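You operate a simulated robot arm through the tools that you are given. There is no shell and no other tool.

The job below is to be done with a simulated robot arm. You get a single attempt, and the scene is never put back.

TASK
Fetch the orange wiping block and set it on the top of the band table. Put the 7.50 mm firm foam pad from the splinting bench on the end of the care ledge above the gauge and the 9.00 mm firm foam pad on the top of the aids bench. Put the wiping pad on the top of the aids bench away on the top of the weights bench. Put the hex driver with the yellow band on top of the grey post former. Put the green finger exerciser on top of the blue sheet. Open the purple clamp. Any order will do. Set down upright: orange wiping block.

Only the result counts: the job must be done as asked and must still hold three seconds after the hand-in. Knocking over, shifting, dropping, spilling or breaking anything else fails it. Flat cloth is picked up by pressing the open fingertips on it (5 to 10 N) and closing them slowly along it; thin cloth reads only 2 to 8 mm in the jaws.

THE ROBOT
A 6-joint arm with a four-finger gripper on a trunk, on a base that drives. Base frame: it is fixed to the floor where the robot stands at the start and does not move with it; the origin is under the middle of the robot, x ahead of it, y to its left, z up; the surface under the hand at the start is at about z = 860. Lengths are in mm, angles in degrees, forces in N, time in s.
With the tool pointing down near the work surface it reaches from about 280 to 700 mm from the robot's upright axis, wherever it stands. Its first joint turns from -166.0 to 166.0 degrees. Places, roughly: blue sheet (15x10x4 cm) [800, -2200, 900]; end of the care ledge above the gauge (12x15 cm) [880, -3680, 1220]; firm foam pad [500, 0, 1000]; green finger exerciser (3x9x8 cm) [800, -2000, 900]; grey post former (12x8x15 cm) [800, 900, 900]; hex driver with the yellow band [500, -1500, 1000]; orange wiping block (7x5x8 cm) [500, -100, 900]; purple clamp [-1900, 3600, 800]; top of the aids bench [700, -1600, 900]; top of the band table [-1600, 3700, 800]; top of the weights bench [-1000, -4500, 800]; wiping pad (8x6x6 cm) [500, -1000, 900]. Payload 3.43 kg.
The tool frame sits at the grasp point between the pads (the TCP): z along the fingers, y along the line on which they close. The tips reach 30 mm beyond it. Largest opening 120 mm; the body of the gripper starts 85 mm behind the TCP.
Orientation is that of the tool frame in the base frame, as a unit quaternion [x, y, z, w]. With the fingers straight down and closing along the base's y, the tool's x points along the base's -x, its y along +y and its z along -z.

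THE INTERFACE
- The arm moves only by the tool send_rows. Its arguments are lists of equal length, an entry for each row: "rot": the turn, a rotation vector about the base's x, y, z in degrees, a list of three; "translation": the shift along the base's x, y, z in mm, a list of three; "fingers": the gripper command, from -1 (shut) to 1 (fully open), values between in proportion. In form: {"rot": [[wx, wy, wz], ...], "translation": [[dx, dy, dz], ...], "fingers": [fingers, ...]}. A call has 1 to 20 rows; each row is the pose to reach, as a shift and turn from the pose commanded when the call began. Each row takes 0.2 s and may step no farther than 50 mm and 8.6 degrees from the row before; otherwise, or with a gripper value out of range, the whole call is refused. A pose out of reach is approached as far as the arm can. The call stops where the force on the tool passes 40 N (or 10 N more than at its start, if that is more) or the arm is blocked; 0.2 s more then pass. The fingers move at their own pace and stop on an object; they squeeze with about 41 N. The grip force told is the motor's: it shows also when the fingers shut on nothing. Time passes only in rows, and 0.2 s behind the last, so rows that repeat a pose let the fingers close. The reply holds the time, the measured pose of the TCP, the force on the tool along the base axes, the opening and the grip force, in the units named above and with some noise, with the torque about the TCP (base axes, N m) and any sound that the robot's microphone picked up, and new pictures: "views" is both (left out), scene, wrist or none.
- Cameras (640 x 400 px; columns grow to the right, rows downward): "scene" is now at [29.7, 87.2, 1653.1]; the picture's right is [-0.72, -0.69, 0.00], its down [-0.56, 0.59, -0.58] and it looks along [0.40, -0.42, -0.81] (base axes); focal length 253 px, centre (320, 200). "wrist" rides on the gripper at [71, -17, -120] in the tool frame; the picture's right is [0.23, 0.97, 0.00], its down [-0.81, 0.19, -0.55] and it looks along [-0.54, 0.13, 0.83] (tool axes); focal length 275 px, centre (320, 200). There is no depth. A picture from a camera that has moved, and an enlarged one, comes with that camera's place and axes in the base frame and with its lens.
- slide_trunk(by): slides the trunk up (or, below 0, down) by that many mm; the arm and the scene camera ride with it, the base frame stays. It gives what a move gives, with no picture.
- roll_base(legs): drives the robot by 1 to 6 legs, each [ahead, left, turn to the left] in mm, mm and degrees, along the robot's own axes; the way and the turn of a leg run together, so that a leg with both is an arc; at most 1500 mm and 180 degrees a leg. The arm and the cameras ride along, it lands a little off, and it stops where it bumps. It gives what a move gives, and a new picture of the scene camera.
- head_to(pan, tilt): turns the head with the scene camera to pan (to the left, within 120 degrees either way) and tilt (down, from -29 to 69), counted from straight ahead of the robot. It gives what a move gives, and a new picture of the scene camera.
- close_up(camera, box): a new picture of the part [left, top, right, bottom] of that camera's present view, enlarged. No time passes.
- close_job(): hands the job in; it is judged then, once.

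Places have to be worked out from the pictures, the camera data and where the tool is seen. Open the gripper and draw the arm clear of the work before you hand the job in, unless the task says otherwise.

The tools are called after ">>>" as name(argument=value, ...) on one line, values as JSON. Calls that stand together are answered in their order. send_rows: Moves the arm, as the interface text tells. Its arguments: {"type":"object","properties":{"rot":{"type":"array"},"translation":{"type":"array"},"fingers":{"type":"array"},"views":{"type":"string","enum":["both","scene","wrist","none"]}},"required":["rot","translation","fingers"]} The other tools are called the same way: slide_trunk (by) slides the trunk up or down; roll_base (legs) drives the base; head_to (pan, tilt) turns the head that bears the scene camera; close_up (camera, box) takes an enlarged picture of a part of a camera's view; close_job () hands the job in.

At the start:

```text
t: 0.0
position: [431.2, 28.7, 1109.9]
tool_rot: [0.0, 1.0, 0.0, 0.0]
wrist_force: [-0.4, 0.0, -0.5]
ft_torque: [0.02, 0.0, 0.03]
grip_width: 120.2
gripper_force: 0.1
trunk travel left (down, up): [-175.0, 265.0]
robot x, y, heading: [-1.9, 0.3, -0.1]
head pan, tilt: [-46.4, 54.3]
```

scene: 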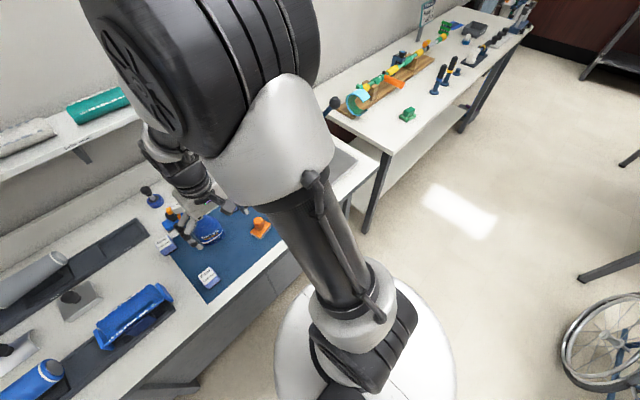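
wrist: 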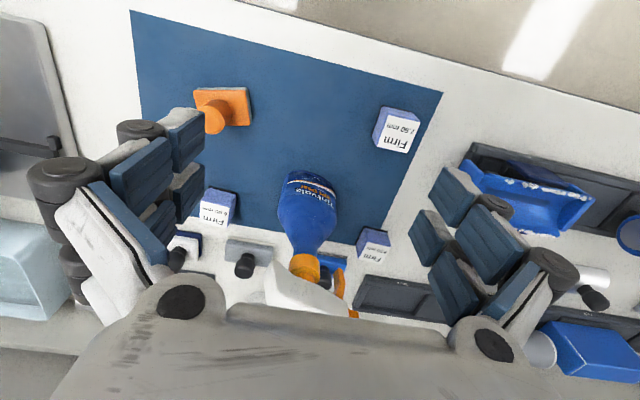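

The wrist view shows the splinting bench with three or four "Firm" pads and an orange block with a knob. I take enlarged pictures to read the labels.

>>> close_up(camera="wrist", box=[180, 80, 440, 260])

>>> close_up(camera="scene", box=[120, 170, 300, 300])

>>> close_up(camera="scene", box=[320, 0, 560, 150])

```text
2.22 times, centred on (310, 170) of wrist
camera zoom: at [359.5, 11.3, 1230.7], right [-0.23, 0.97, 0.0], down [0.81, 0.19, 0.55], along [0.54, 0.13, -0.83], focal length 612 px, centre (342, 267)
```

zoom: 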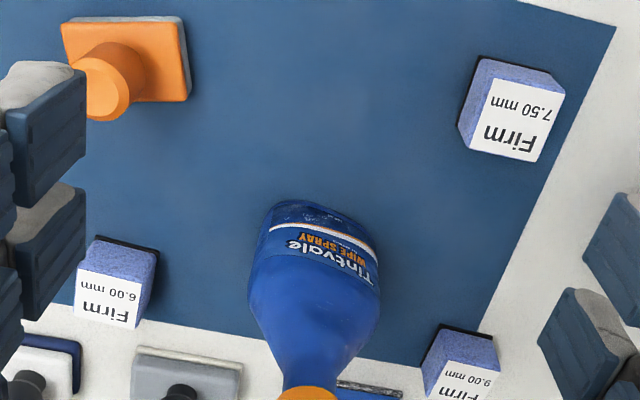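

```text
3.08 times, centred on (210, 235) of scene
camera zoom: at [29.7, 87.2, 1653.1], right [-0.72, -0.69, 0.0], down [-0.56, 0.59, -0.58], along [0.4, -0.42, -0.81], focal length 778 px, centre (658, 92)
```

zoom: 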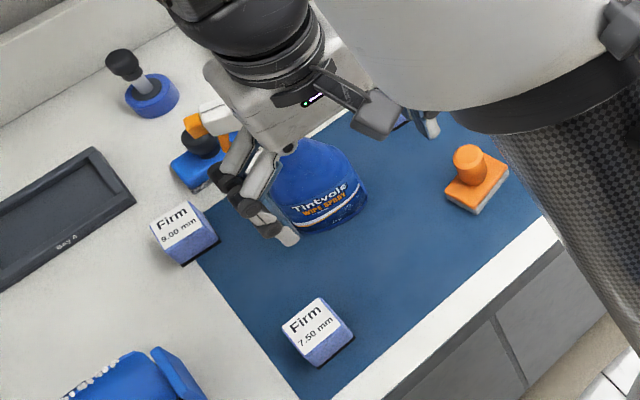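

```text
2.67 times, centred on (440, 75) of scene
camera zoom: at [29.7, 87.2, 1653.1], right [-0.72, -0.69, 0.0], down [-0.56, 0.59, -0.58], along [0.4, -0.42, -0.81], focal length 675 px, centre (0, 533)
```

zoom: 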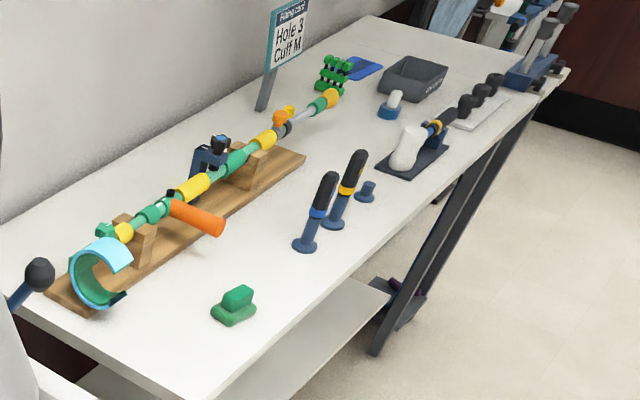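

The 7.50 pad sits near [455, 132, 860], the 9.00 pad near [646, 175, 860] and the orange block near [476, -82]. Before moving I look around the room with the head.

>>> head_to(pan=-90, tilt=20)

>>> head_to(pan=-120, tilt=20)

>>> head_to(pan=60, tilt=25)

>>> head_to(pan=115, tilt=20)

>>> head_to(pan=10, tilt=45)

```text
t: 1.1
position: [431.3, 28.2, 1111.1]
tool_rot: [0.0, 1.0, 0.0, 0.0]
wrist_force: [-0.1, 0.3, -1.0]
ft_torque: [0.03, 0.01, 0.03]
grip_width: 120.0
gripper_force: 0.1
trunk travel left (down, up): [-175.0, 265.0]
robot x, y, heading: [0.8, 2.3, 0.2]
head pan, tilt: [-90.0, 20.0]
camera scene: at [-20.4, 46.8, 1704.3], right [-1.0, 0.0, 0.0], down [0.0, 0.34, -0.94], along [0.0, -0.94, -0.34], focal length 253 px, centre (320, 200)
```

scene: 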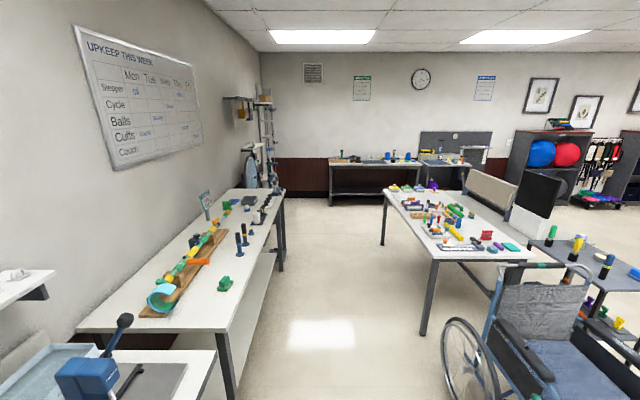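

```text
t: 2.1
position: [432.5, 27.8, 1110.8]
tool_rot: [0.0, 1.0, 0.0, 0.0]
wrist_force: [-0.3, 0.1, 0.1]
ft_torque: [0.0, 0.0, 0.0]
grip_width: 120.1
gripper_force: 0.1
trunk travel left (down, up): [-175.0, 265.0]
robot x, y, heading: [-1.3, -1.3, 0.0]
head pan, tilt: [-120.0, 20.0]
camera scene: at [-67.0, 59.3, 1704.4], right [-0.87, 0.5, 0.0], down [0.17, 0.3, -0.94], along [-0.47, -0.81, -0.34], focal length 253 px, centre (320, 200)
```

scene: 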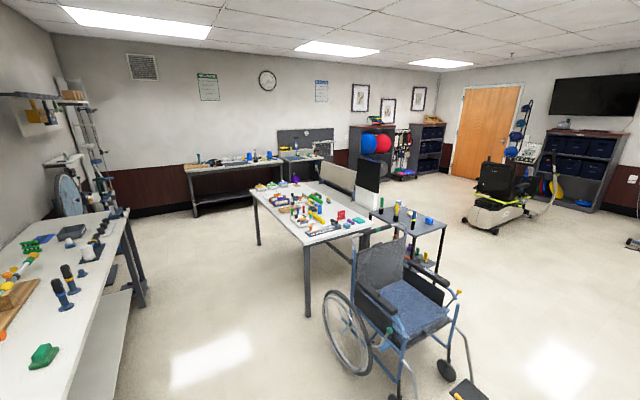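

```text
t: 4.8
position: [431.6, 27.8, 1110.7]
tool_rot: [0.0, 1.0, 0.0, 0.0]
wrist_force: [-0.3, 0.3, -0.3]
ft_torque: [0.04, -0.02, -0.02]
grip_width: 119.8
gripper_force: 0.1
trunk travel left (down, up): [-175.0, 265.0]
robot x, y, heading: [2.2, 0.9, 0.1]
head pan, tilt: [60.0, 25.0]
camera scene: at [25.6, 219.8, 1696.3], right [0.87, -0.5, 0.0], down [-0.21, -0.37, -0.91], along [0.45, 0.78, -0.42], focal length 253 px, centre (320, 200)
```

scene: 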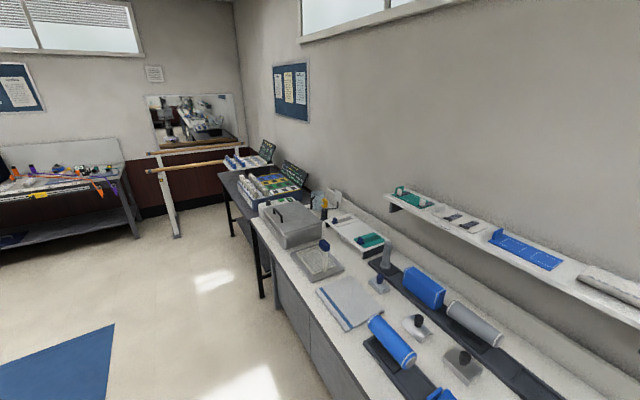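

```text
t: 6.0
position: [432.3, 29.1, 1110.3]
tool_rot: [0.0, 1.0, 0.0, 0.0]
wrist_force: [-0.1, -0.6, 0.0]
ft_torque: [0.02, 0.01, 0.0]
grip_width: 120.0
gripper_force: 0.0
trunk travel left (down, up): [-175.0, 265.0]
robot x, y, heading: [2.5, 1.5, -0.1]
head pan, tilt: [115.0, 20.0]
camera scene: at [-59.8, 224.4, 1704.4], right [0.91, 0.42, 0.0], down [0.14, -0.31, -0.94], along [-0.4, 0.85, -0.34], focal length 253 px, centre (320, 200)
```

scene: 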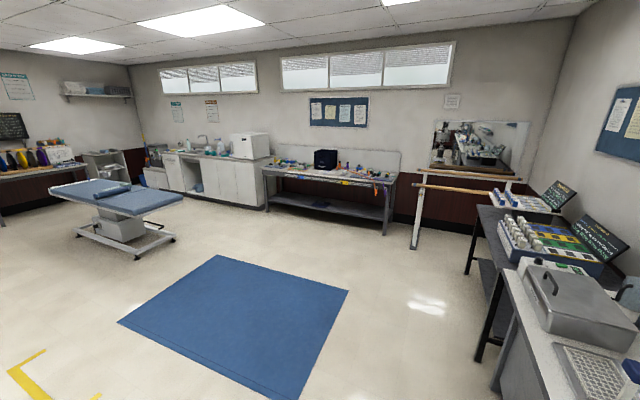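

```text
t: 7.8
position: [431.1, 28.3, 1109.2]
tool_rot: [0.0, 1.0, -0.001, 0.0]
wrist_force: [0.7, -0.8, 0.1]
ft_torque: [-0.02, -0.02, -0.04]
grip_width: 119.9
gripper_force: 0.1
trunk travel left (down, up): [-175.0, 265.0]
robot x, y, heading: [-2.5, -0.5, -0.1]
head pan, tilt: [10.0, 45.0]
camera scene: at [59.6, 154.2, 1665.7], right [0.17, -0.98, 0.0], down [-0.7, -0.12, -0.71], along [0.7, 0.12, -0.71], focal length 253 px, centre (320, 200)
```

scene: 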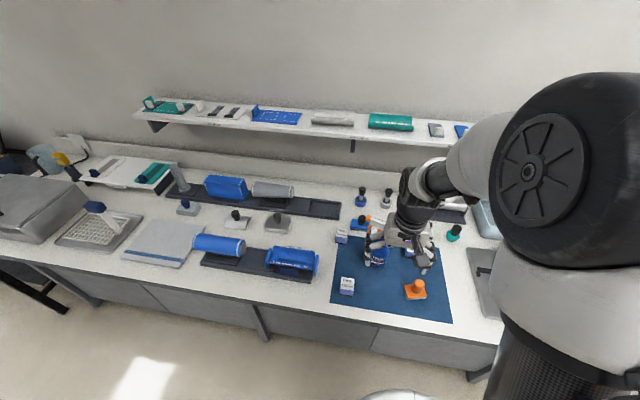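

The room layout is clear. I lift the arm, then drive slightly left and ahead to get the 9.00 pad well in reach.

>>> send_rows(rot=[[0, 0, 0], [0, 0, 0], [0, 0, 0]], translation=[[0, 0, 40], [0, 0, 80], [0, 0, 120]], fingers=[1, 1, 1])

>>> roll_base(legs=[[40, 150, 0]])

>>> close_up(camera="wrist", box=[0, 0, 640, 400])

```text
t: 8.6
position: [429.6, 29.2, 1231.5]
tool_rot: [0.0, 1.0, 0.0, 0.0]
wrist_force: [0.0, 0.6, 0.4]
ft_torque: [0.0, 0.0, -0.03]
grip_width: 120.0
gripper_force: 0.0
trunk travel left (down, up): [-175.0, 265.0]
robot x, y, heading: [-0.0, 2.4, 0.1]
head pan, tilt: [10.0, 45.0]
camera scene: at [58.7, 154.1, 1665.7], right [0.17, -0.98, 0.0], down [-0.7, -0.12, -0.71], along [0.7, 0.12, -0.71], focal length 253 px, centre (320, 200)
camera wrist: at [357.8, 11.6, 1352.1], right [-0.23, 0.97, 0.0], down [0.81, 0.19, 0.55], along [0.54, 0.13, -0.83], focal length 275 px, centre (320, 200)
```

scene: 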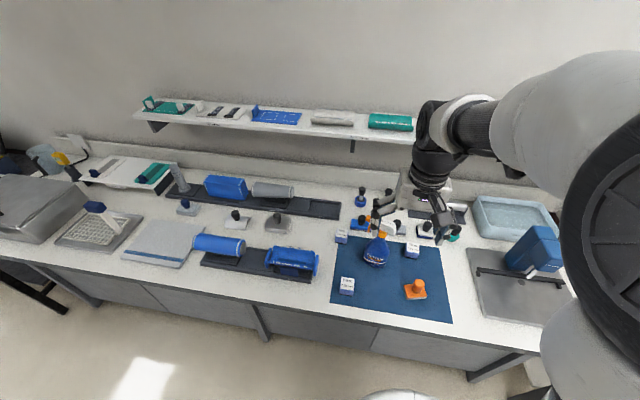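
wrist: 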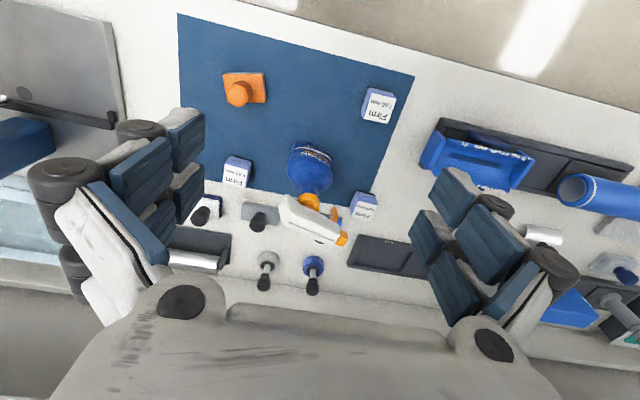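

```text
t: 10.0
position: [470.0, 178.4, 1231.0]
tool_rot: [0.0, 1.0, -0.001, 0.001]
wrist_force: [-0.3, -0.3, 0.1]
ft_torque: [-0.06, 0.01, 0.0]
grip_width: 119.9
gripper_force: 0.0
trunk travel left (down, up): [-175.0, 265.0]
robot x, y, heading: [40.3, 152.1, -0.1]
head pan, tilt: [10.0, 45.0]
camera scene: at [99.8, 304.7, 1665.5], right [0.17, -0.98, 0.0], down [-0.7, -0.12, -0.71], along [0.7, 0.12, -0.71], focal length 253 px, centre (320, 200)
```

scene: 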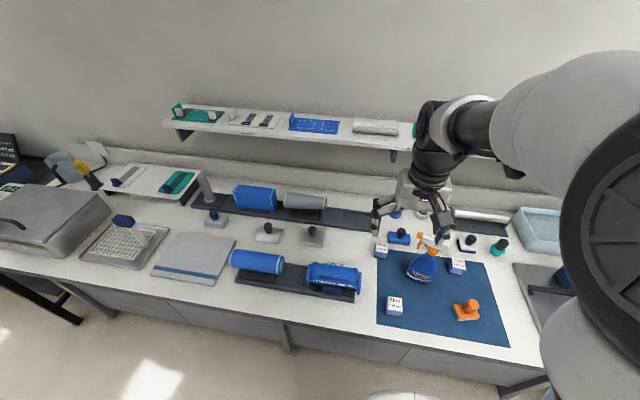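

```text
1.00 times, centred on (320, 200) of wrist (not enlarged: the box is as wide or as high as the picture)
camera zoom: at [398.7, 161.5, 1351.4], right [-0.23, 0.97, 0.0], down [0.81, 0.19, 0.55], along [0.54, 0.13, -0.83], focal length 275 px, centre (320, 200)
```

zoom: 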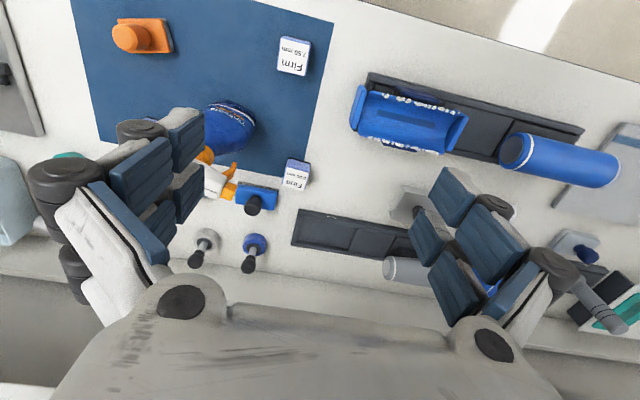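

From this pose the 9.00 pad computes to about [650, 176, 900 top]. I narrow the fingers to 80 mm, move above it and come down part of the way to look.

>>> send_rows(rot=[[0, 0, 0], [0, 0, 0], [0, 0, 0], [0, 0, 0], [0, 0, 0], [0, 0, 0], [0, 0, 0], [0, 0, 0], [0, 0, 0]], translation=[[45, 0, 0], [90, -1, 0], [135, -2, 0], [180, -2, 0], [180, -2, -40], [180, -2, -80], [180, -2, -120], [180, -2, -160], [180, -2, -200]], fingers=[0.33, 0.33, 0.33, 0.33, 0.33, 0.33, 0.33, 0.33, 0.33])

>>> close_up(camera="wrist", box=[200, 120, 440, 300])

```text
t: 12.0
position: [650.3, 174.9, 1031.6]
tool_rot: [0.0, 1.0, 0.0, 0.0]
wrist_force: [0.4, -0.4, 0.4]
ft_torque: [0.03, 0.02, -0.02]
grip_width: 79.3
gripper_force: 0.0
trunk travel left (down, up): [-175.0, 265.0]
robot x, y, heading: [38.5, 150.6, 0.1]
head pan, tilt: [10.0, 45.0]
camera scene: at [100.2, 303.4, 1665.6], right [0.17, -0.98, 0.0], down [-0.7, -0.12, -0.71], along [0.7, 0.12, -0.71], focal length 253 px, centre (320, 200)
camera wrist: at [578.6, 157.8, 1151.6], right [-0.23, 0.97, 0.0], down [0.81, 0.19, 0.55], along [0.54, 0.13, -0.83], focal length 275 px, centre (320, 200)
```

scene: 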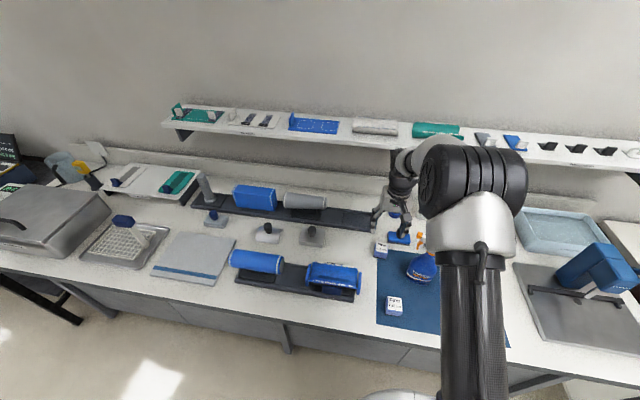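
wrist: 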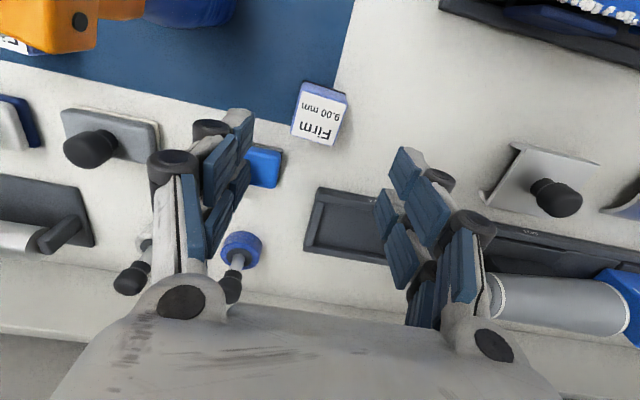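

```text
2.22 times, centred on (320, 210) of wrist
camera zoom: at [578.6, 157.8, 1151.6], right [-0.23, 0.97, 0.0], down [0.81, 0.19, 0.55], along [0.54, 0.13, -0.83], focal length 612 px, centre (320, 178)
```

zoom: 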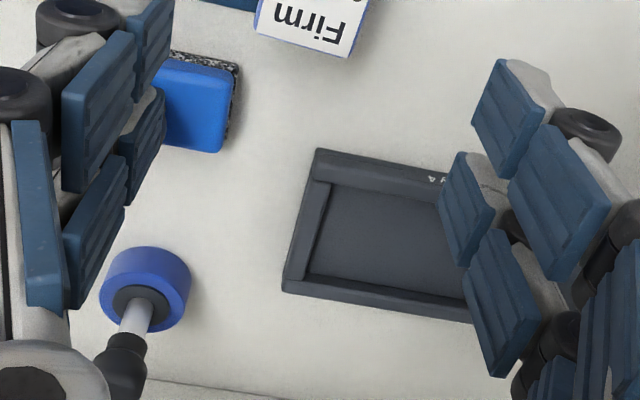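

The 9.00 pad's top is square to the base axes and centred near [652, 175, 900]. I descend around it and close.

>>> send_rows(rot=[[0, 0, 0], [0, 0, 0], [0, 0, 0], [0, 0, 0]], translation=[[2, 0, -40], [2, 0, -80], [2, 0, -115], [2, 0, -135]], fingers=[0.33, 0.33, 0.33, 0.33])

>>> send_rows(rot=[[0, 0, 0], [0, 0, 0], [0, 0, 0], [0, 0, 0], [0, 0, 0], [0, 0, 0]], translation=[[0, 0, 0], [0, 0, 0], [0, 0, 0], [0, 0, 0], [0, 0, 0], [0, 0, 0]], fingers=[0, -0.2, -0.4, -0.6, -0.8, -1])

```text
t: 13.0
position: [652.9, 175.1, 894.7]
tool_rot: [0.001, 1.0, -0.001, 0.0]
wrist_force: [0.4, 0.2, 0.3]
ft_torque: [-0.04, 0.02, -0.02]
grip_width: 79.9
gripper_force: 0.1
trunk travel left (down, up): [-175.0, 265.0]
robot x, y, heading: [37.4, 148.1, 0.0]
head pan, tilt: [10.0, 45.0]
camera scene: at [99.6, 303.3, 1665.7], right [0.17, -0.98, 0.0], down [-0.7, -0.12, -0.71], along [0.7, 0.12, -0.71], focal length 253 px, centre (320, 200)
camera wrist: at [580.6, 158.6, 1016.3], right [-0.23, 0.97, 0.0], down [0.81, 0.19, 0.55], along [0.54, 0.13, -0.83], focal length 275 px, centre (320, 200)
```

scene: 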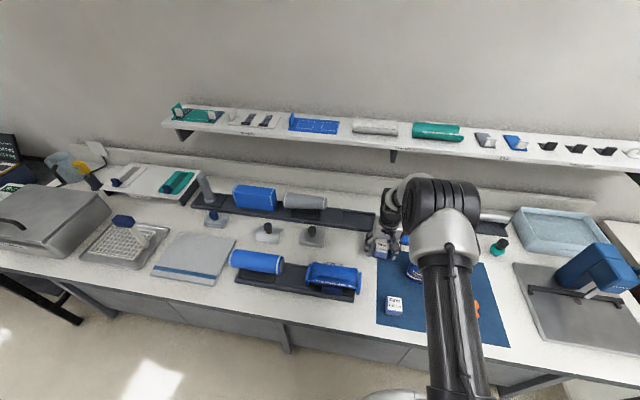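
wrist: 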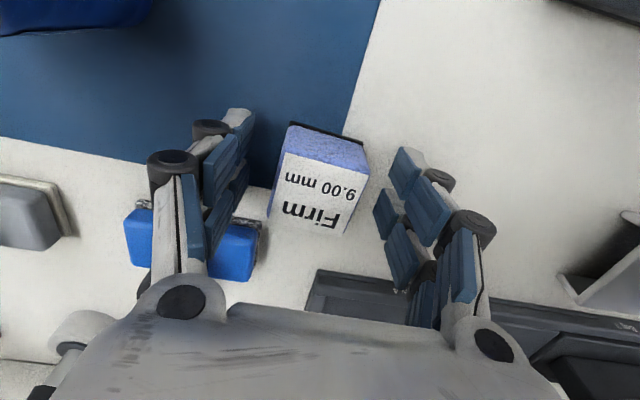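

```text
t: 14.4
position: [651.7, 174.9, 896.3]
tool_rot: [0.001, 1.0, 0.001, 0.0]
wrist_force: [-0.7, -0.6, 1.7]
ft_torque: [0.01, -0.03, -0.02]
grip_width: 44.0
gripper_force: 41.0
trunk travel left (down, up): [-175.0, 265.0]
robot x, y, heading: [39.8, 151.4, -0.2]
head pan, tilt: [10.0, 45.0]
camera scene: at [99.2, 303.3, 1665.7], right [0.17, -0.98, 0.0], down [-0.7, -0.12, -0.71], along [0.7, 0.12, -0.71], focal length 253 px, centre (320, 200)
camera wrist: at [580.3, 158.5, 1016.8], right [-0.23, 0.97, 0.0], down [0.81, 0.19, 0.55], along [0.54, 0.13, -0.83], focal length 275 px, centre (320, 200)
```

scene: 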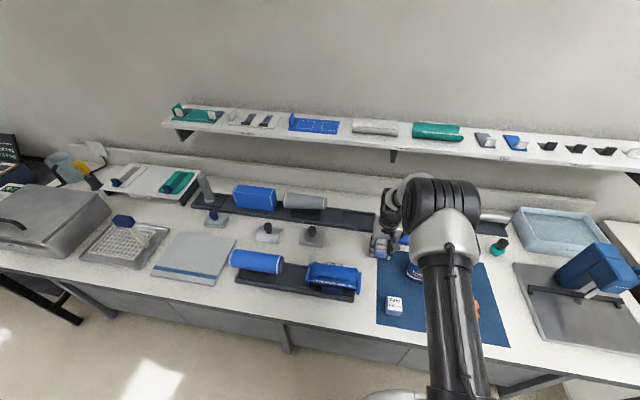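
wrist: 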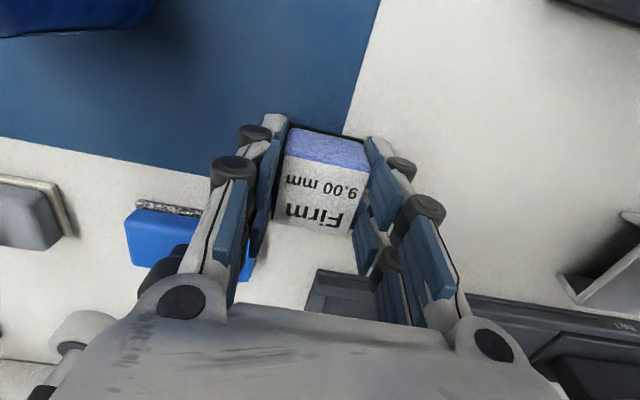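

The pad is held at 44 mm. I lift it straight up, then draw the arm in before driving to the aids bench.

>>> send_rows(rot=[[0, 0, 0], [0, 0, 0], [0, 0, 0], [0, 0, 0], [0, 0, 0], [0, 0, 0], [0, 0, 0], [0, 0, 0], [0, 0, 0], [0, 0, 0], [0, 0, 0], [0, 0, 0], [0, 0, 0], [0, 0, 0]], translation=[[0, 0, 20], [0, 0, 60], [0, 0, 105], [0, 0, 150], [0, 0, 195], [0, 0, 240], [0, 0, 285], [0, 0, 330], [-45, 0, 330], [-90, 0, 330], [-135, 0, 330], [-180, 0, 330], [-225, 0, 330], [-260, 0, 330]], fingers=[-1, -1, -1, -1, -1, -1, -1, -1, -1, -1, -1, -1, -1, -1])

>>> roll_base(legs=[[-100, 0, 0], [0, -980, 0]])

>>> head_to(pan=-20, tilt=45)

>>> close_up(camera="wrist", box=[0, 0, 640, 400])

```text
t: 17.4
position: [390.4, 175.5, 1226.8]
tool_rot: [0.002, 1.0, -0.001, 0.001]
wrist_force: [0.0, -0.4, 0.1]
ft_torque: [-0.01, 0.0, 0.01]
grip_width: 43.8
gripper_force: 40.4
trunk travel left (down, up): [-175.0, 265.0]
robot x, y, heading: [39.2, 147.3, -0.4]
head pan, tilt: [10.0, 45.0]
camera scene: at [98.3, 303.3, 1665.8], right [0.17, -0.98, 0.0], down [-0.7, -0.12, -0.71], along [0.7, 0.12, -0.71], focal length 253 px, centre (320, 200)
camera wrist: at [319.0, 158.1, 1347.0], right [-0.23, 0.97, 0.0], down [0.81, 0.19, 0.55], along [0.54, 0.13, -0.83], focal length 275 px, centre (320, 200)
```

scene: 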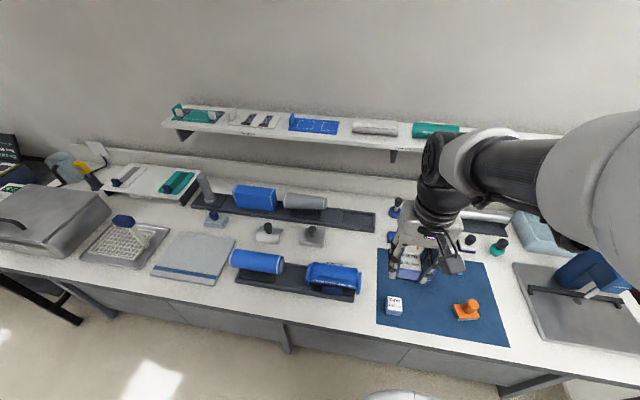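
wrist: 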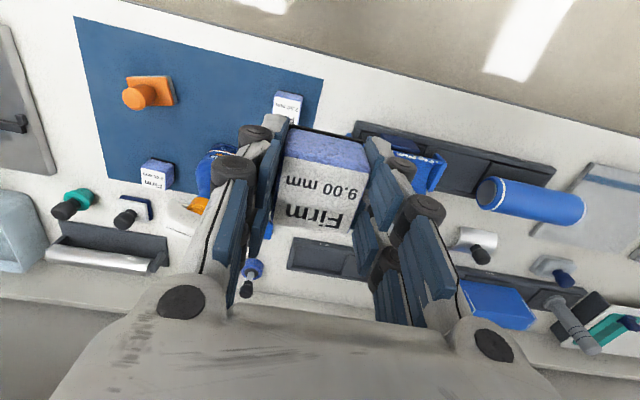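

```text
t: 23.3
position: [284.4, -813.7, 1225.2]
tool_rot: [0.007, 1.0, 0.001, -0.001]
wrist_force: [-0.3, 0.1, -0.8]
ft_torque: [0.01, 0.0, 0.0]
grip_width: 43.9
gripper_force: 41.5
trunk travel left (down, up): [-175.0, 265.0]
robot x, y, heading: [-66.8, -834.8, -0.8]
head pan, tilt: [10.0, 45.0]
camera scene: at [-6.3, -681.1, 1665.7], right [0.16, -0.99, 0.0], down [-0.7, -0.11, -0.71], along [0.7, 0.11, -0.71], focal length 253 px, centre (320, 200)
```

scene: 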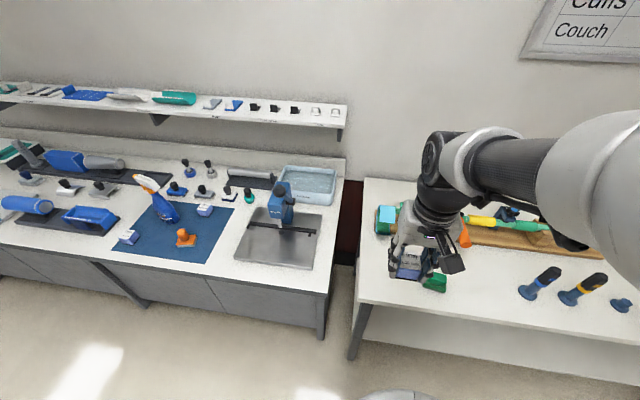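

```text
t: 24.2
position: [284.6, -813.6, 1226.4]
tool_rot: [0.008, 1.0, 0.0, 0.0]
wrist_force: [0.2, 0.5, -0.9]
ft_torque: [-0.01, 0.01, 0.03]
grip_width: 43.4
gripper_force: 40.9
trunk travel left (down, up): [-175.0, 265.0]
robot x, y, heading: [-71.7, -829.2, -1.1]
head pan, tilt: [-20.0, 45.0]
camera scene: at [-10.6, -722.4, 1665.7], right [-0.36, -0.93, 0.0], down [-0.66, 0.25, -0.71], along [0.66, -0.25, -0.71], focal length 253 px, centre (320, 200)
```

scene: 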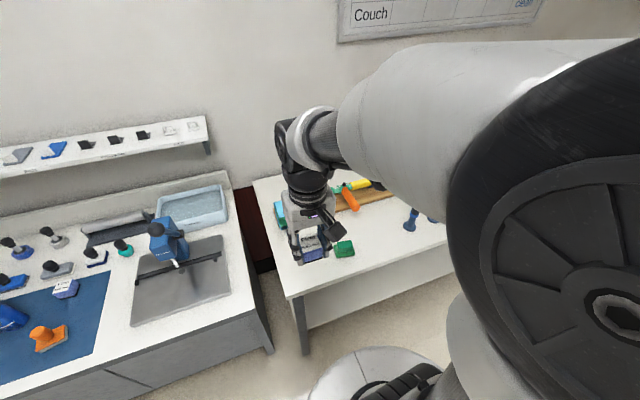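

```text
1.00 times, centred on (320, 200) of wrist (not enlarged: the box is as wide or as high as the picture)
camera zoom: at [212.7, -828.8, 1346.9], right [-0.22, 0.98, 0.0], down [0.81, 0.18, 0.55], along [0.54, 0.12, -0.83], focal length 275 px, centre (320, 200)
```

zoom: 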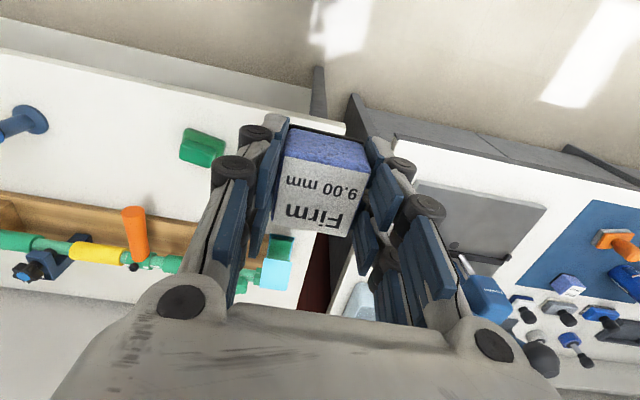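

The aids bench corner is near [361, -749] and the green wiping pad near [451, -992]. I'll set the 9.00 pad in the empty area at about [520, -850], first hovering there to check.

>>> send_rows(rot=[[0, 0, 0], [0, 0, 0], [0, 0, 0], [0, 0, 0], [0, 0, 0], [0, 0, 0], [0, 0, 0], [0, 0, 0], [0, 0, 0], [0, 0, 0], [0, 0, 0], [0, 0, 0]], translation=[[45, -7, 0], [90, -14, 0], [135, -21, 0], [180, -28, 0], [235, -36, 0], [235, -36, -45], [235, -36, -90], [235, -36, -135], [235, -36, -180], [235, -36, -225], [235, -36, -270], [235, -36, -295]], fingers=[-1, -1, -1, -1, -1, -1, -1, -1, -1, -1, -1, -1])

```text
refused: row 5 steps farther than a row can; nothing moved
```

>>> send_rows(rot=[[0, 0, 0], [0, 0, 0], [0, 0, 0], [0, 0, 0], [0, 0, 0], [0, 0, 0], [0, 0, 0], [0, 0, 0], [0, 0, 0], [0, 0, 0], [0, 0, 0], [0, 0, 0]], translation=[[48, -7, 0], [96, -14, 0], [144, -21, 0], [190, -28, 0], [235, -36, 0], [235, -36, -45], [235, -36, -90], [235, -36, -135], [235, -36, -180], [235, -36, -225], [235, -36, -270], [235, -36, -295]], fingers=[-1, -1, -1, -1, -1, -1, -1, -1, -1, -1, -1, -1])

```text
t: 26.8
position: [520.4, -850.1, 929.5]
tool_rot: [0.008, 1.0, -0.001, 0.0]
wrist_force: [0.0, -0.8, -0.8]
ft_torque: [-0.04, 0.01, 0.03]
grip_width: 43.8
gripper_force: 41.4
trunk travel left (down, up): [-175.0, 265.0]
robot x, y, heading: [-69.3, -838.5, -0.8]
head pan, tilt: [-20.0, 45.0]
camera scene: at [-10.4, -722.6, 1665.7], right [-0.36, -0.93, 0.0], down [-0.66, 0.25, -0.71], along [0.66, -0.25, -0.71], focal length 253 px, centre (320, 200)
camera wrist: at [448.2, -865.5, 1051.1], right [-0.22, 0.98, 0.0], down [0.81, 0.18, 0.55], along [0.54, 0.12, -0.83], focal length 275 px, centre (320, 200)
```

scene: 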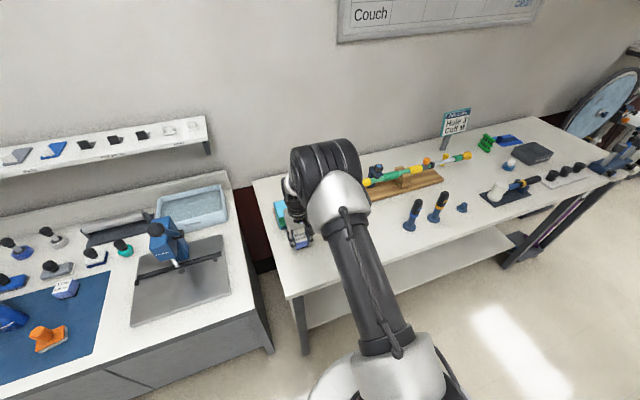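
wrist: 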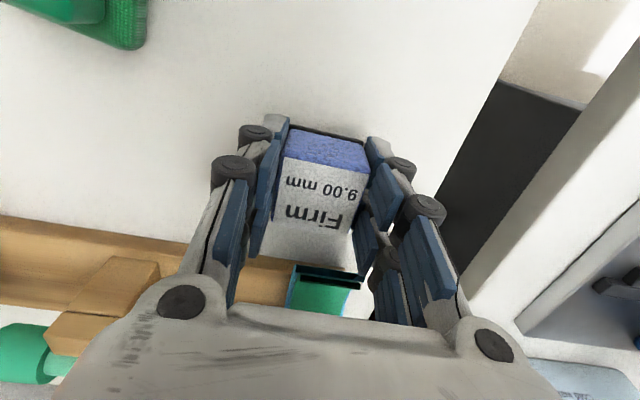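

The spot is clear. I lower gently in small steps, watching the force.

>>> send_rows(rot=[[0, 0, 0], [0, 0, 0], [0, 0, 0], [0, 0, 0], [0, 0, 0]], translation=[[0, 0, -8], [0, 0, -16], [0, 0, -22], [0, 0, -26], [0, 0, -29]], fingers=[-1, -1, -1, -1, -1], views="wrist")

```text
t: 28.0
position: [519.7, -848.6, 903.0]
tool_rot: [0.008, 1.0, -0.001, 0.0]
wrist_force: [0.1, 0.4, 0.3]
ft_torque: [-0.04, -0.02, 0.02]
grip_width: 43.6
gripper_force: 41.4
trunk travel left (down, up): [-175.0, 265.0]
robot x, y, heading: [-66.8, -837.4, -0.9]
head pan, tilt: [-20.0, 45.0]
camera wrist: at [447.7, -864.9, 1022.8], right [-0.22, 0.98, 0.0], down [0.81, 0.18, 0.55], along [0.54, 0.12, -0.83], focal length 275 px, centre (320, 200)
```

wrist: 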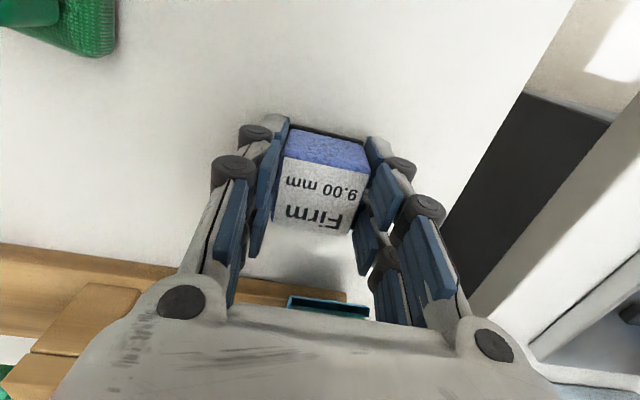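

>>> send_rows(rot=[[0, 0, 0], [0, 0, 0], [0, 0, 0], [0, 0, 0]], translation=[[0, 0, -2], [0, 0, -4], [0, 0, -5], [0, 0, -6]], fingers=[-1, -1, -1, -1], views="none")

```text
t: 29.0
position: [520.5, -848.6, 896.4]
tool_rot: [0.008, 1.0, 0.0, 0.001]
wrist_force: [0.1, -0.2, 0.0]
ft_torque: [0.01, 0.03, 0.06]
grip_width: 43.7
gripper_force: 40.9
trunk travel left (down, up): [-175.0, 265.0]
robot x, y, heading: [-67.8, -835.1, -0.8]
head pan, tilt: [-20.0, 45.0]
```

No contact yet; I keep lowering by small steps.

>>> send_rows(rot=[[0, 0, 0], [0, 0, 0], [0, 0, 0], [0, 0, 0]], translation=[[0, 0, -1], [0, 0, -2], [0, 0, -3], [0, 0, -4]], fingers=[-1, -1, -1, -1], views="none")

```text
t: 30.0
position: [520.0, -848.1, 894.8]
tool_rot: [0.007, 1.0, 0.0, 0.002]
wrist_force: [-3.0, -1.8, 26.6]
ft_torque: [0.01, 0.15, -0.03]
grip_width: 44.0
gripper_force: 40.8
trunk travel left (down, up): [-175.0, 265.0]
robot x, y, heading: [-70.6, -833.5, -0.8]
head pan, tilt: [-20.0, 45.0]
```

Contact (26 N). I ease off a little, open the fingers and lift away.

>>> send_rows(rot=[[0, 0, 0], [0, 0, 0], [0, 0, 0], [0, 0, 0], [0, 0, 0], [0, 0, 0], [0, 0, 0], [0, 0, 0], [0, 0, 0], [0, 0, 0], [0, 0, 0]], translation=[[0, 0, 2], [0, 0, 2], [0, 0, 2], [0, 0, 2], [0, 0, 2], [0, 0, 40], [0, 0, 85], [0, 0, 130], [0, 0, 175], [0, 0, 220], [0, 0, 265]], fingers=[-0.27, 0, 0.15, 0.25, 0.25, 0.25, 0.25, 0.25, 0.25, 0.25, 0.25])

```text
t: 32.4
position: [519.0, -850.0, 1159.1]
tool_rot: [0.007, 1.0, 0.0, 0.001]
wrist_force: [-0.8, 0.2, 0.7]
ft_torque: [0.02, -0.03, -0.04]
grip_width: 75.0
gripper_force: 0.1
trunk travel left (down, up): [-175.0, 265.0]
robot x, y, heading: [-66.9, -834.4, -0.8]
head pan, tilt: [-20.0, 45.0]
camera scene: at [-11.4, -722.5, 1665.7], right [-0.36, -0.93, 0.0], down [-0.66, 0.25, -0.71], along [0.66, -0.25, -0.71], focal length 253 px, centre (320, 200)
camera wrist: at [446.4, -865.3, 1279.9], right [-0.22, 0.98, 0.0], down [0.81, 0.18, 0.55], along [0.54, 0.12, -0.83], focal length 275 px, centre (320, 200)
```

scene: 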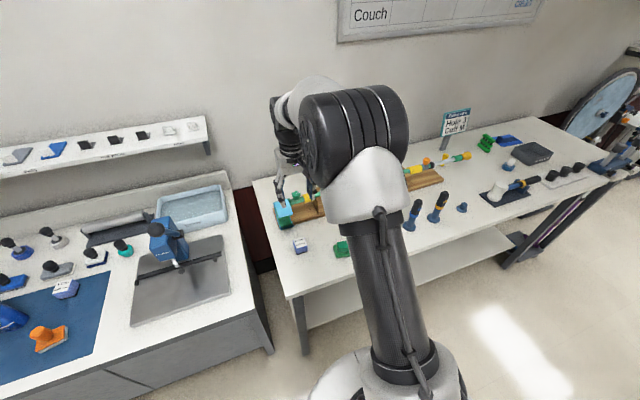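
wrist: 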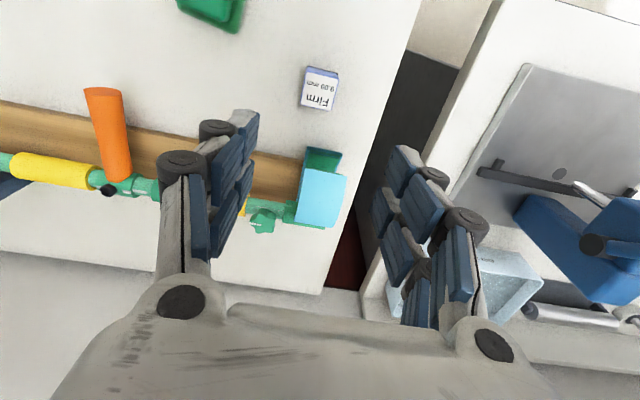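

The 9.00 pad stands on the aids bench. Next I draw in the arm and drive along the aids bench to view the green exerciser and blue sheet.

>>> send_rows(rot=[[0, 0, 0], [0, 0, 0], [0, 0, 0], [0, 0, 0], [0, 0, 0]], translation=[[-20, 0, 40], [-60, 0, 70], [-105, 0, 90], [-150, 0, 90], [-195, 0, 90]], fingers=[1, 1, 1, 1, 1], views="none")

>>> roll_base(legs=[[0, -1100, 1]])

>>> head_to(pan=20, tilt=45)

>>> close_up(camera="wrist", box=[0, 0, 640, 400])

```text
t: 33.6
position: [321.2, -849.8, 1249.3]
tool_rot: [0.008, 1.0, 0.0, 0.0]
wrist_force: [0.0, 0.1, 0.2]
ft_torque: [0.0, -0.08, -0.01]
grip_width: 120.0
gripper_force: 0.1
trunk travel left (down, up): [-175.0, 265.0]
robot x, y, heading: [-69.2, -833.2, -0.6]
head pan, tilt: [-20.0, 45.0]
```

```text
t: 39.3
position: [315.6, -1950.9, 1249.7]
tool_rot: [0.0, 1.0, 0.0, 0.0]
wrist_force: [-0.4, 0.4, -0.3]
ft_torque: [0.02, 0.01, 0.0]
grip_width: 119.8
gripper_force: 0.0
trunk travel left (down, up): [-175.0, 265.0]
robot x, y, heading: [-77.1, -1939.5, -0.1]
head pan, tilt: [-20.0, 45.0]
camera scene: at [-20.7, -1828.8, 1665.7], right [-0.34, -0.94, 0.0], down [-0.66, 0.24, -0.71], along [0.66, -0.24, -0.71], focal length 253 px, centre (320, 200)
```

scene: 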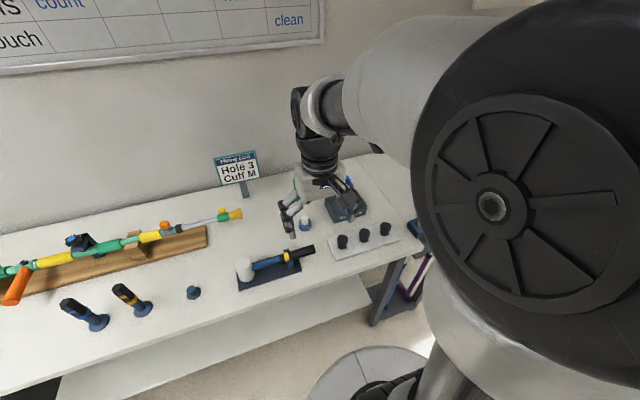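

```text
t: 40.4
position: [315.1, -1949.1, 1249.5]
tool_rot: [0.0, 1.0, 0.0, 0.0]
wrist_force: [0.3, -0.4, -0.2]
ft_torque: [0.0, 0.01, -0.01]
grip_width: 120.1
gripper_force: 0.0
trunk travel left (down, up): [-175.0, 265.0]
robot x, y, heading: [-77.0, -1936.7, -0.1]
head pan, tilt: [20.0, 45.0]
camera scene: at [-20.6, -1772.8, 1665.7], right [0.34, -0.94, 0.0], down [-0.66, -0.24, -0.71], along [0.66, 0.24, -0.71], focal length 253 px, centre (320, 200)
```

scene: 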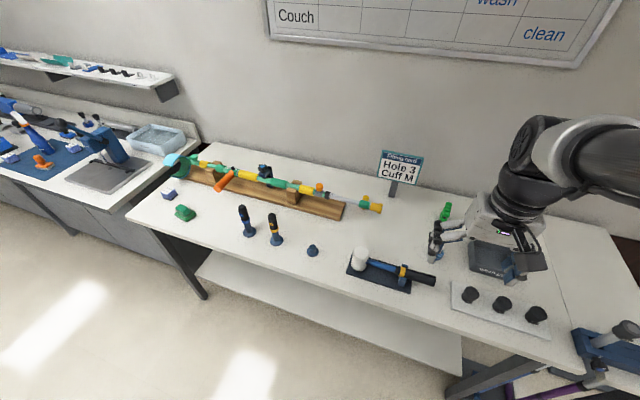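

```text
1.00 times, centred on (320, 200) of wrist (not enlarged: the box is as wide or as high as the picture)
camera zoom: at [243.8, -1966.7, 1369.6], right [-0.23, 0.97, 0.0], down [0.81, 0.19, 0.55], along [0.54, 0.13, -0.83], focal length 275 px, centre (320, 200)
```

zoom: 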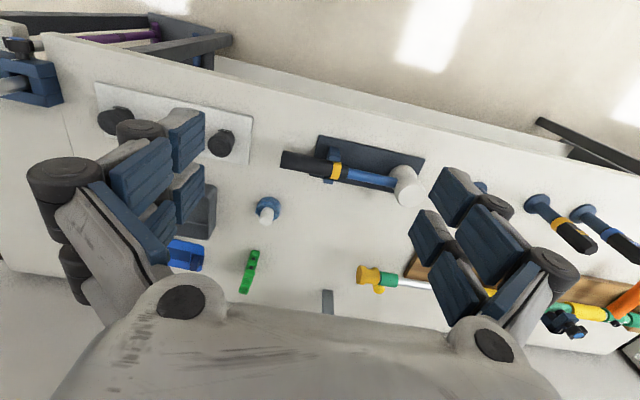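

The exerciser computes to about [800, -2017] and the blue sheet to [793, -2171], so I need to stand closer. I look down at the base and bench edge to see how much room there is.

>>> head_to(pan=30, tilt=69)

>>> head_to(pan=-90, tilt=60)

```text
t: 41.2
position: [315.9, -1950.3, 1249.3]
tool_rot: [0.0, 1.0, -0.001, -0.001]
wrist_force: [0.6, 0.0, 1.1]
ft_torque: [0.01, 0.03, -0.02]
grip_width: 120.0
gripper_force: 0.1
trunk travel left (down, up): [-175.0, 265.0]
robot x, y, heading: [-80.1, -1942.3, 0.2]
head pan, tilt: [30.0, 68.8]
camera scene: at [-48.6, -1772.6, 1636.9], right [0.5, -0.87, 0.0], down [-0.81, -0.47, -0.36], along [0.31, 0.18, -0.93], focal length 253 px, centre (320, 200)
```

scene: 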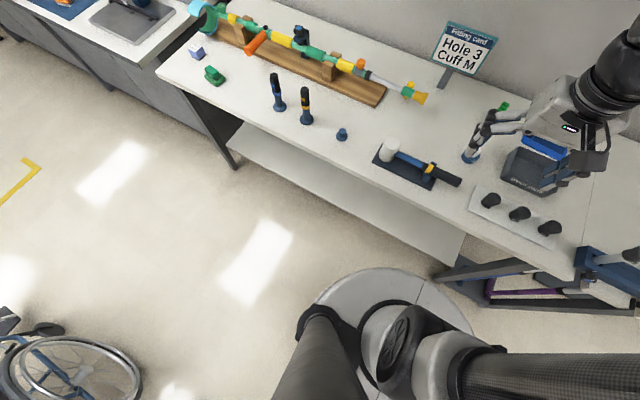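

```text
t: 43.2
position: [315.9, -1950.0, 1248.6]
tool_rot: [0.0, 1.0, 0.0, -0.001]
wrist_force: [-0.8, -0.4, 0.0]
ft_torque: [-0.02, -0.01, -0.02]
grip_width: 120.4
gripper_force: 0.0
trunk travel left (down, up): [-175.0, 265.0]
robot x, y, heading: [-80.0, -1941.1, -0.0]
head pan, tilt: [-90.0, 60.0]
camera scene: at [-97.1, -1867.2, 1646.2], right [-1.0, 0.0, 0.0], down [0.0, 0.87, -0.5], along [0.0, -0.5, -0.87], focal length 253 px, centre (320, 200)
```

scene: 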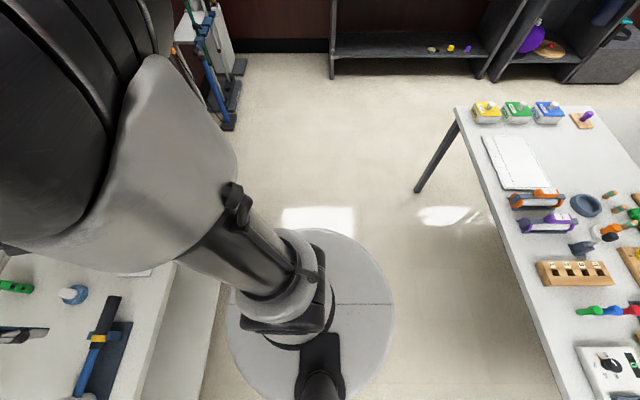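

The disc seen is the trunk's top plate (about z 1100, radius 170), so the floor base is no wider than about 250 mm and I have room up to about x = 95. I drive ahead and right, then look with the wrist camera.

>>> roll_base(legs=[[0, -150, 0], [170, 0, 0]])

>>> close_up(camera="wrist", box=[160, 130, 420, 300])

>>> close_up(camera="wrist", box=[0, 0, 640, 400])

>>> head_to(pan=30, tilt=50)

```text
t: 45.7
position: [485.7, -2101.4, 1249.5]
tool_rot: [0.001, 1.0, 0.0, 0.0]
wrist_force: [0.8, 0.4, -0.5]
ft_torque: [-0.01, 0.06, 0.0]
grip_width: 119.7
gripper_force: 0.0
trunk travel left (down, up): [-175.0, 265.0]
robot x, y, heading: [93.4, -2093.7, 0.0]
head pan, tilt: [-90.0, 60.0]
camera scene: at [73.7, -2018.5, 1646.2], right [-1.0, 0.0, 0.0], down [0.0, 0.87, -0.5], along [0.0, -0.5, -0.87], focal length 253 px, centre (320, 200)
```

scene: 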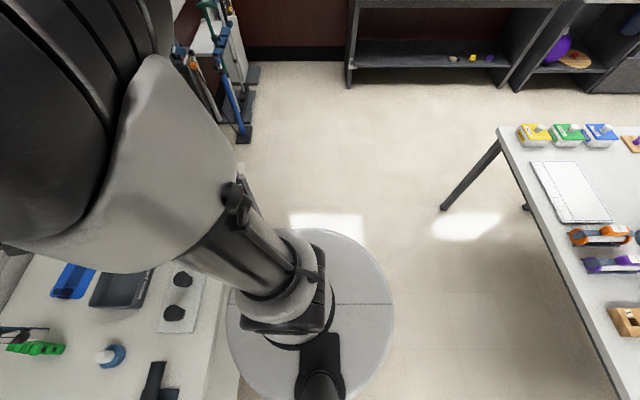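

```text
2.35 times, centred on (290, 215) of wrist
camera zoom: at [414.2, -2118.4, 1369.3], right [-0.23, 0.97, 0.0], down [0.81, 0.19, 0.55], along [0.54, 0.13, -0.83], focal length 648 px, centre (391, 165)
```

zoom: 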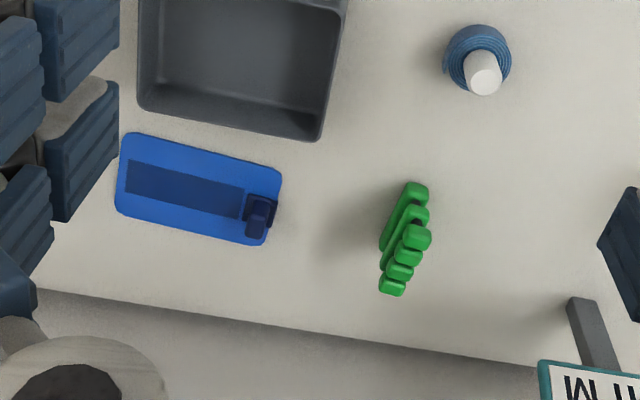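

```text
1.00 times, centred on (320, 200) of wrist (not enlarged: the box is as wide or as high as the picture)
camera zoom: at [414.2, -2118.4, 1369.3], right [-0.23, 0.97, 0.0], down [0.81, 0.19, 0.55], along [0.54, 0.13, -0.83], focal length 275 px, centre (320, 200)
```

zoom: 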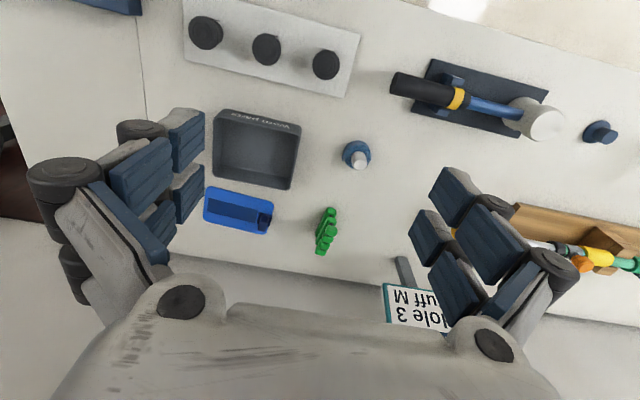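

```text
t: 47.7
position: [484.9, -2102.2, 1249.5]
tool_rot: [0.001, 1.0, 0.0, 0.0]
wrist_force: [1.0, 0.2, 0.4]
ft_torque: [-0.02, 0.0, 0.0]
grip_width: 119.8
gripper_force: 0.0
trunk travel left (down, up): [-175.0, 265.0]
robot x, y, heading: [93.7, -2090.8, -0.1]
head pan, tilt: [30.0, 50.0]
camera scene: at [139.2, -1913.6, 1658.8], right [0.5, -0.87, 0.0], down [-0.66, -0.38, -0.64], along [0.56, 0.32, -0.77], focal length 253 px, centre (320, 200)
```

scene: 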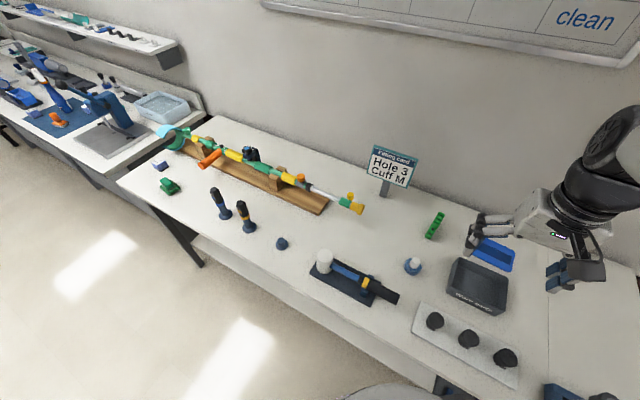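

I zoom on the exerciser and the blue sheet from both cameras to judge shape, place and yaw.

>>> close_up(camera="scene", box=[380, 190, 560, 300])

>>> close_up(camera="wrist", box=[190, 170, 370, 270])

```text
3.56 times, centred on (470, 245) of scene
camera zoom: at [139.2, -1913.6, 1658.8], right [0.5, -0.87, 0.0], down [-0.66, -0.38, -0.64], along [0.56, 0.32, -0.77], focal length 900 px, centre (-213, 40)
```

zoom: 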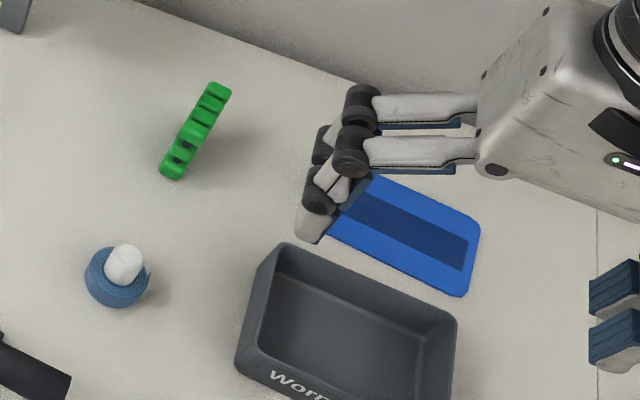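

```text
3.56 times, centred on (280, 220) of wrist
camera zoom: at [413.1, -2118.5, 1369.6], right [-0.23, 0.97, 0.0], down [0.81, 0.19, 0.55], along [0.54, 0.13, -0.83], focal length 979 px, centre (462, 129)
```

zoom: 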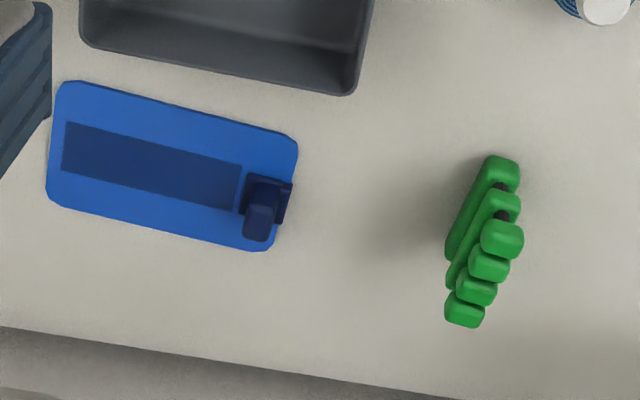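

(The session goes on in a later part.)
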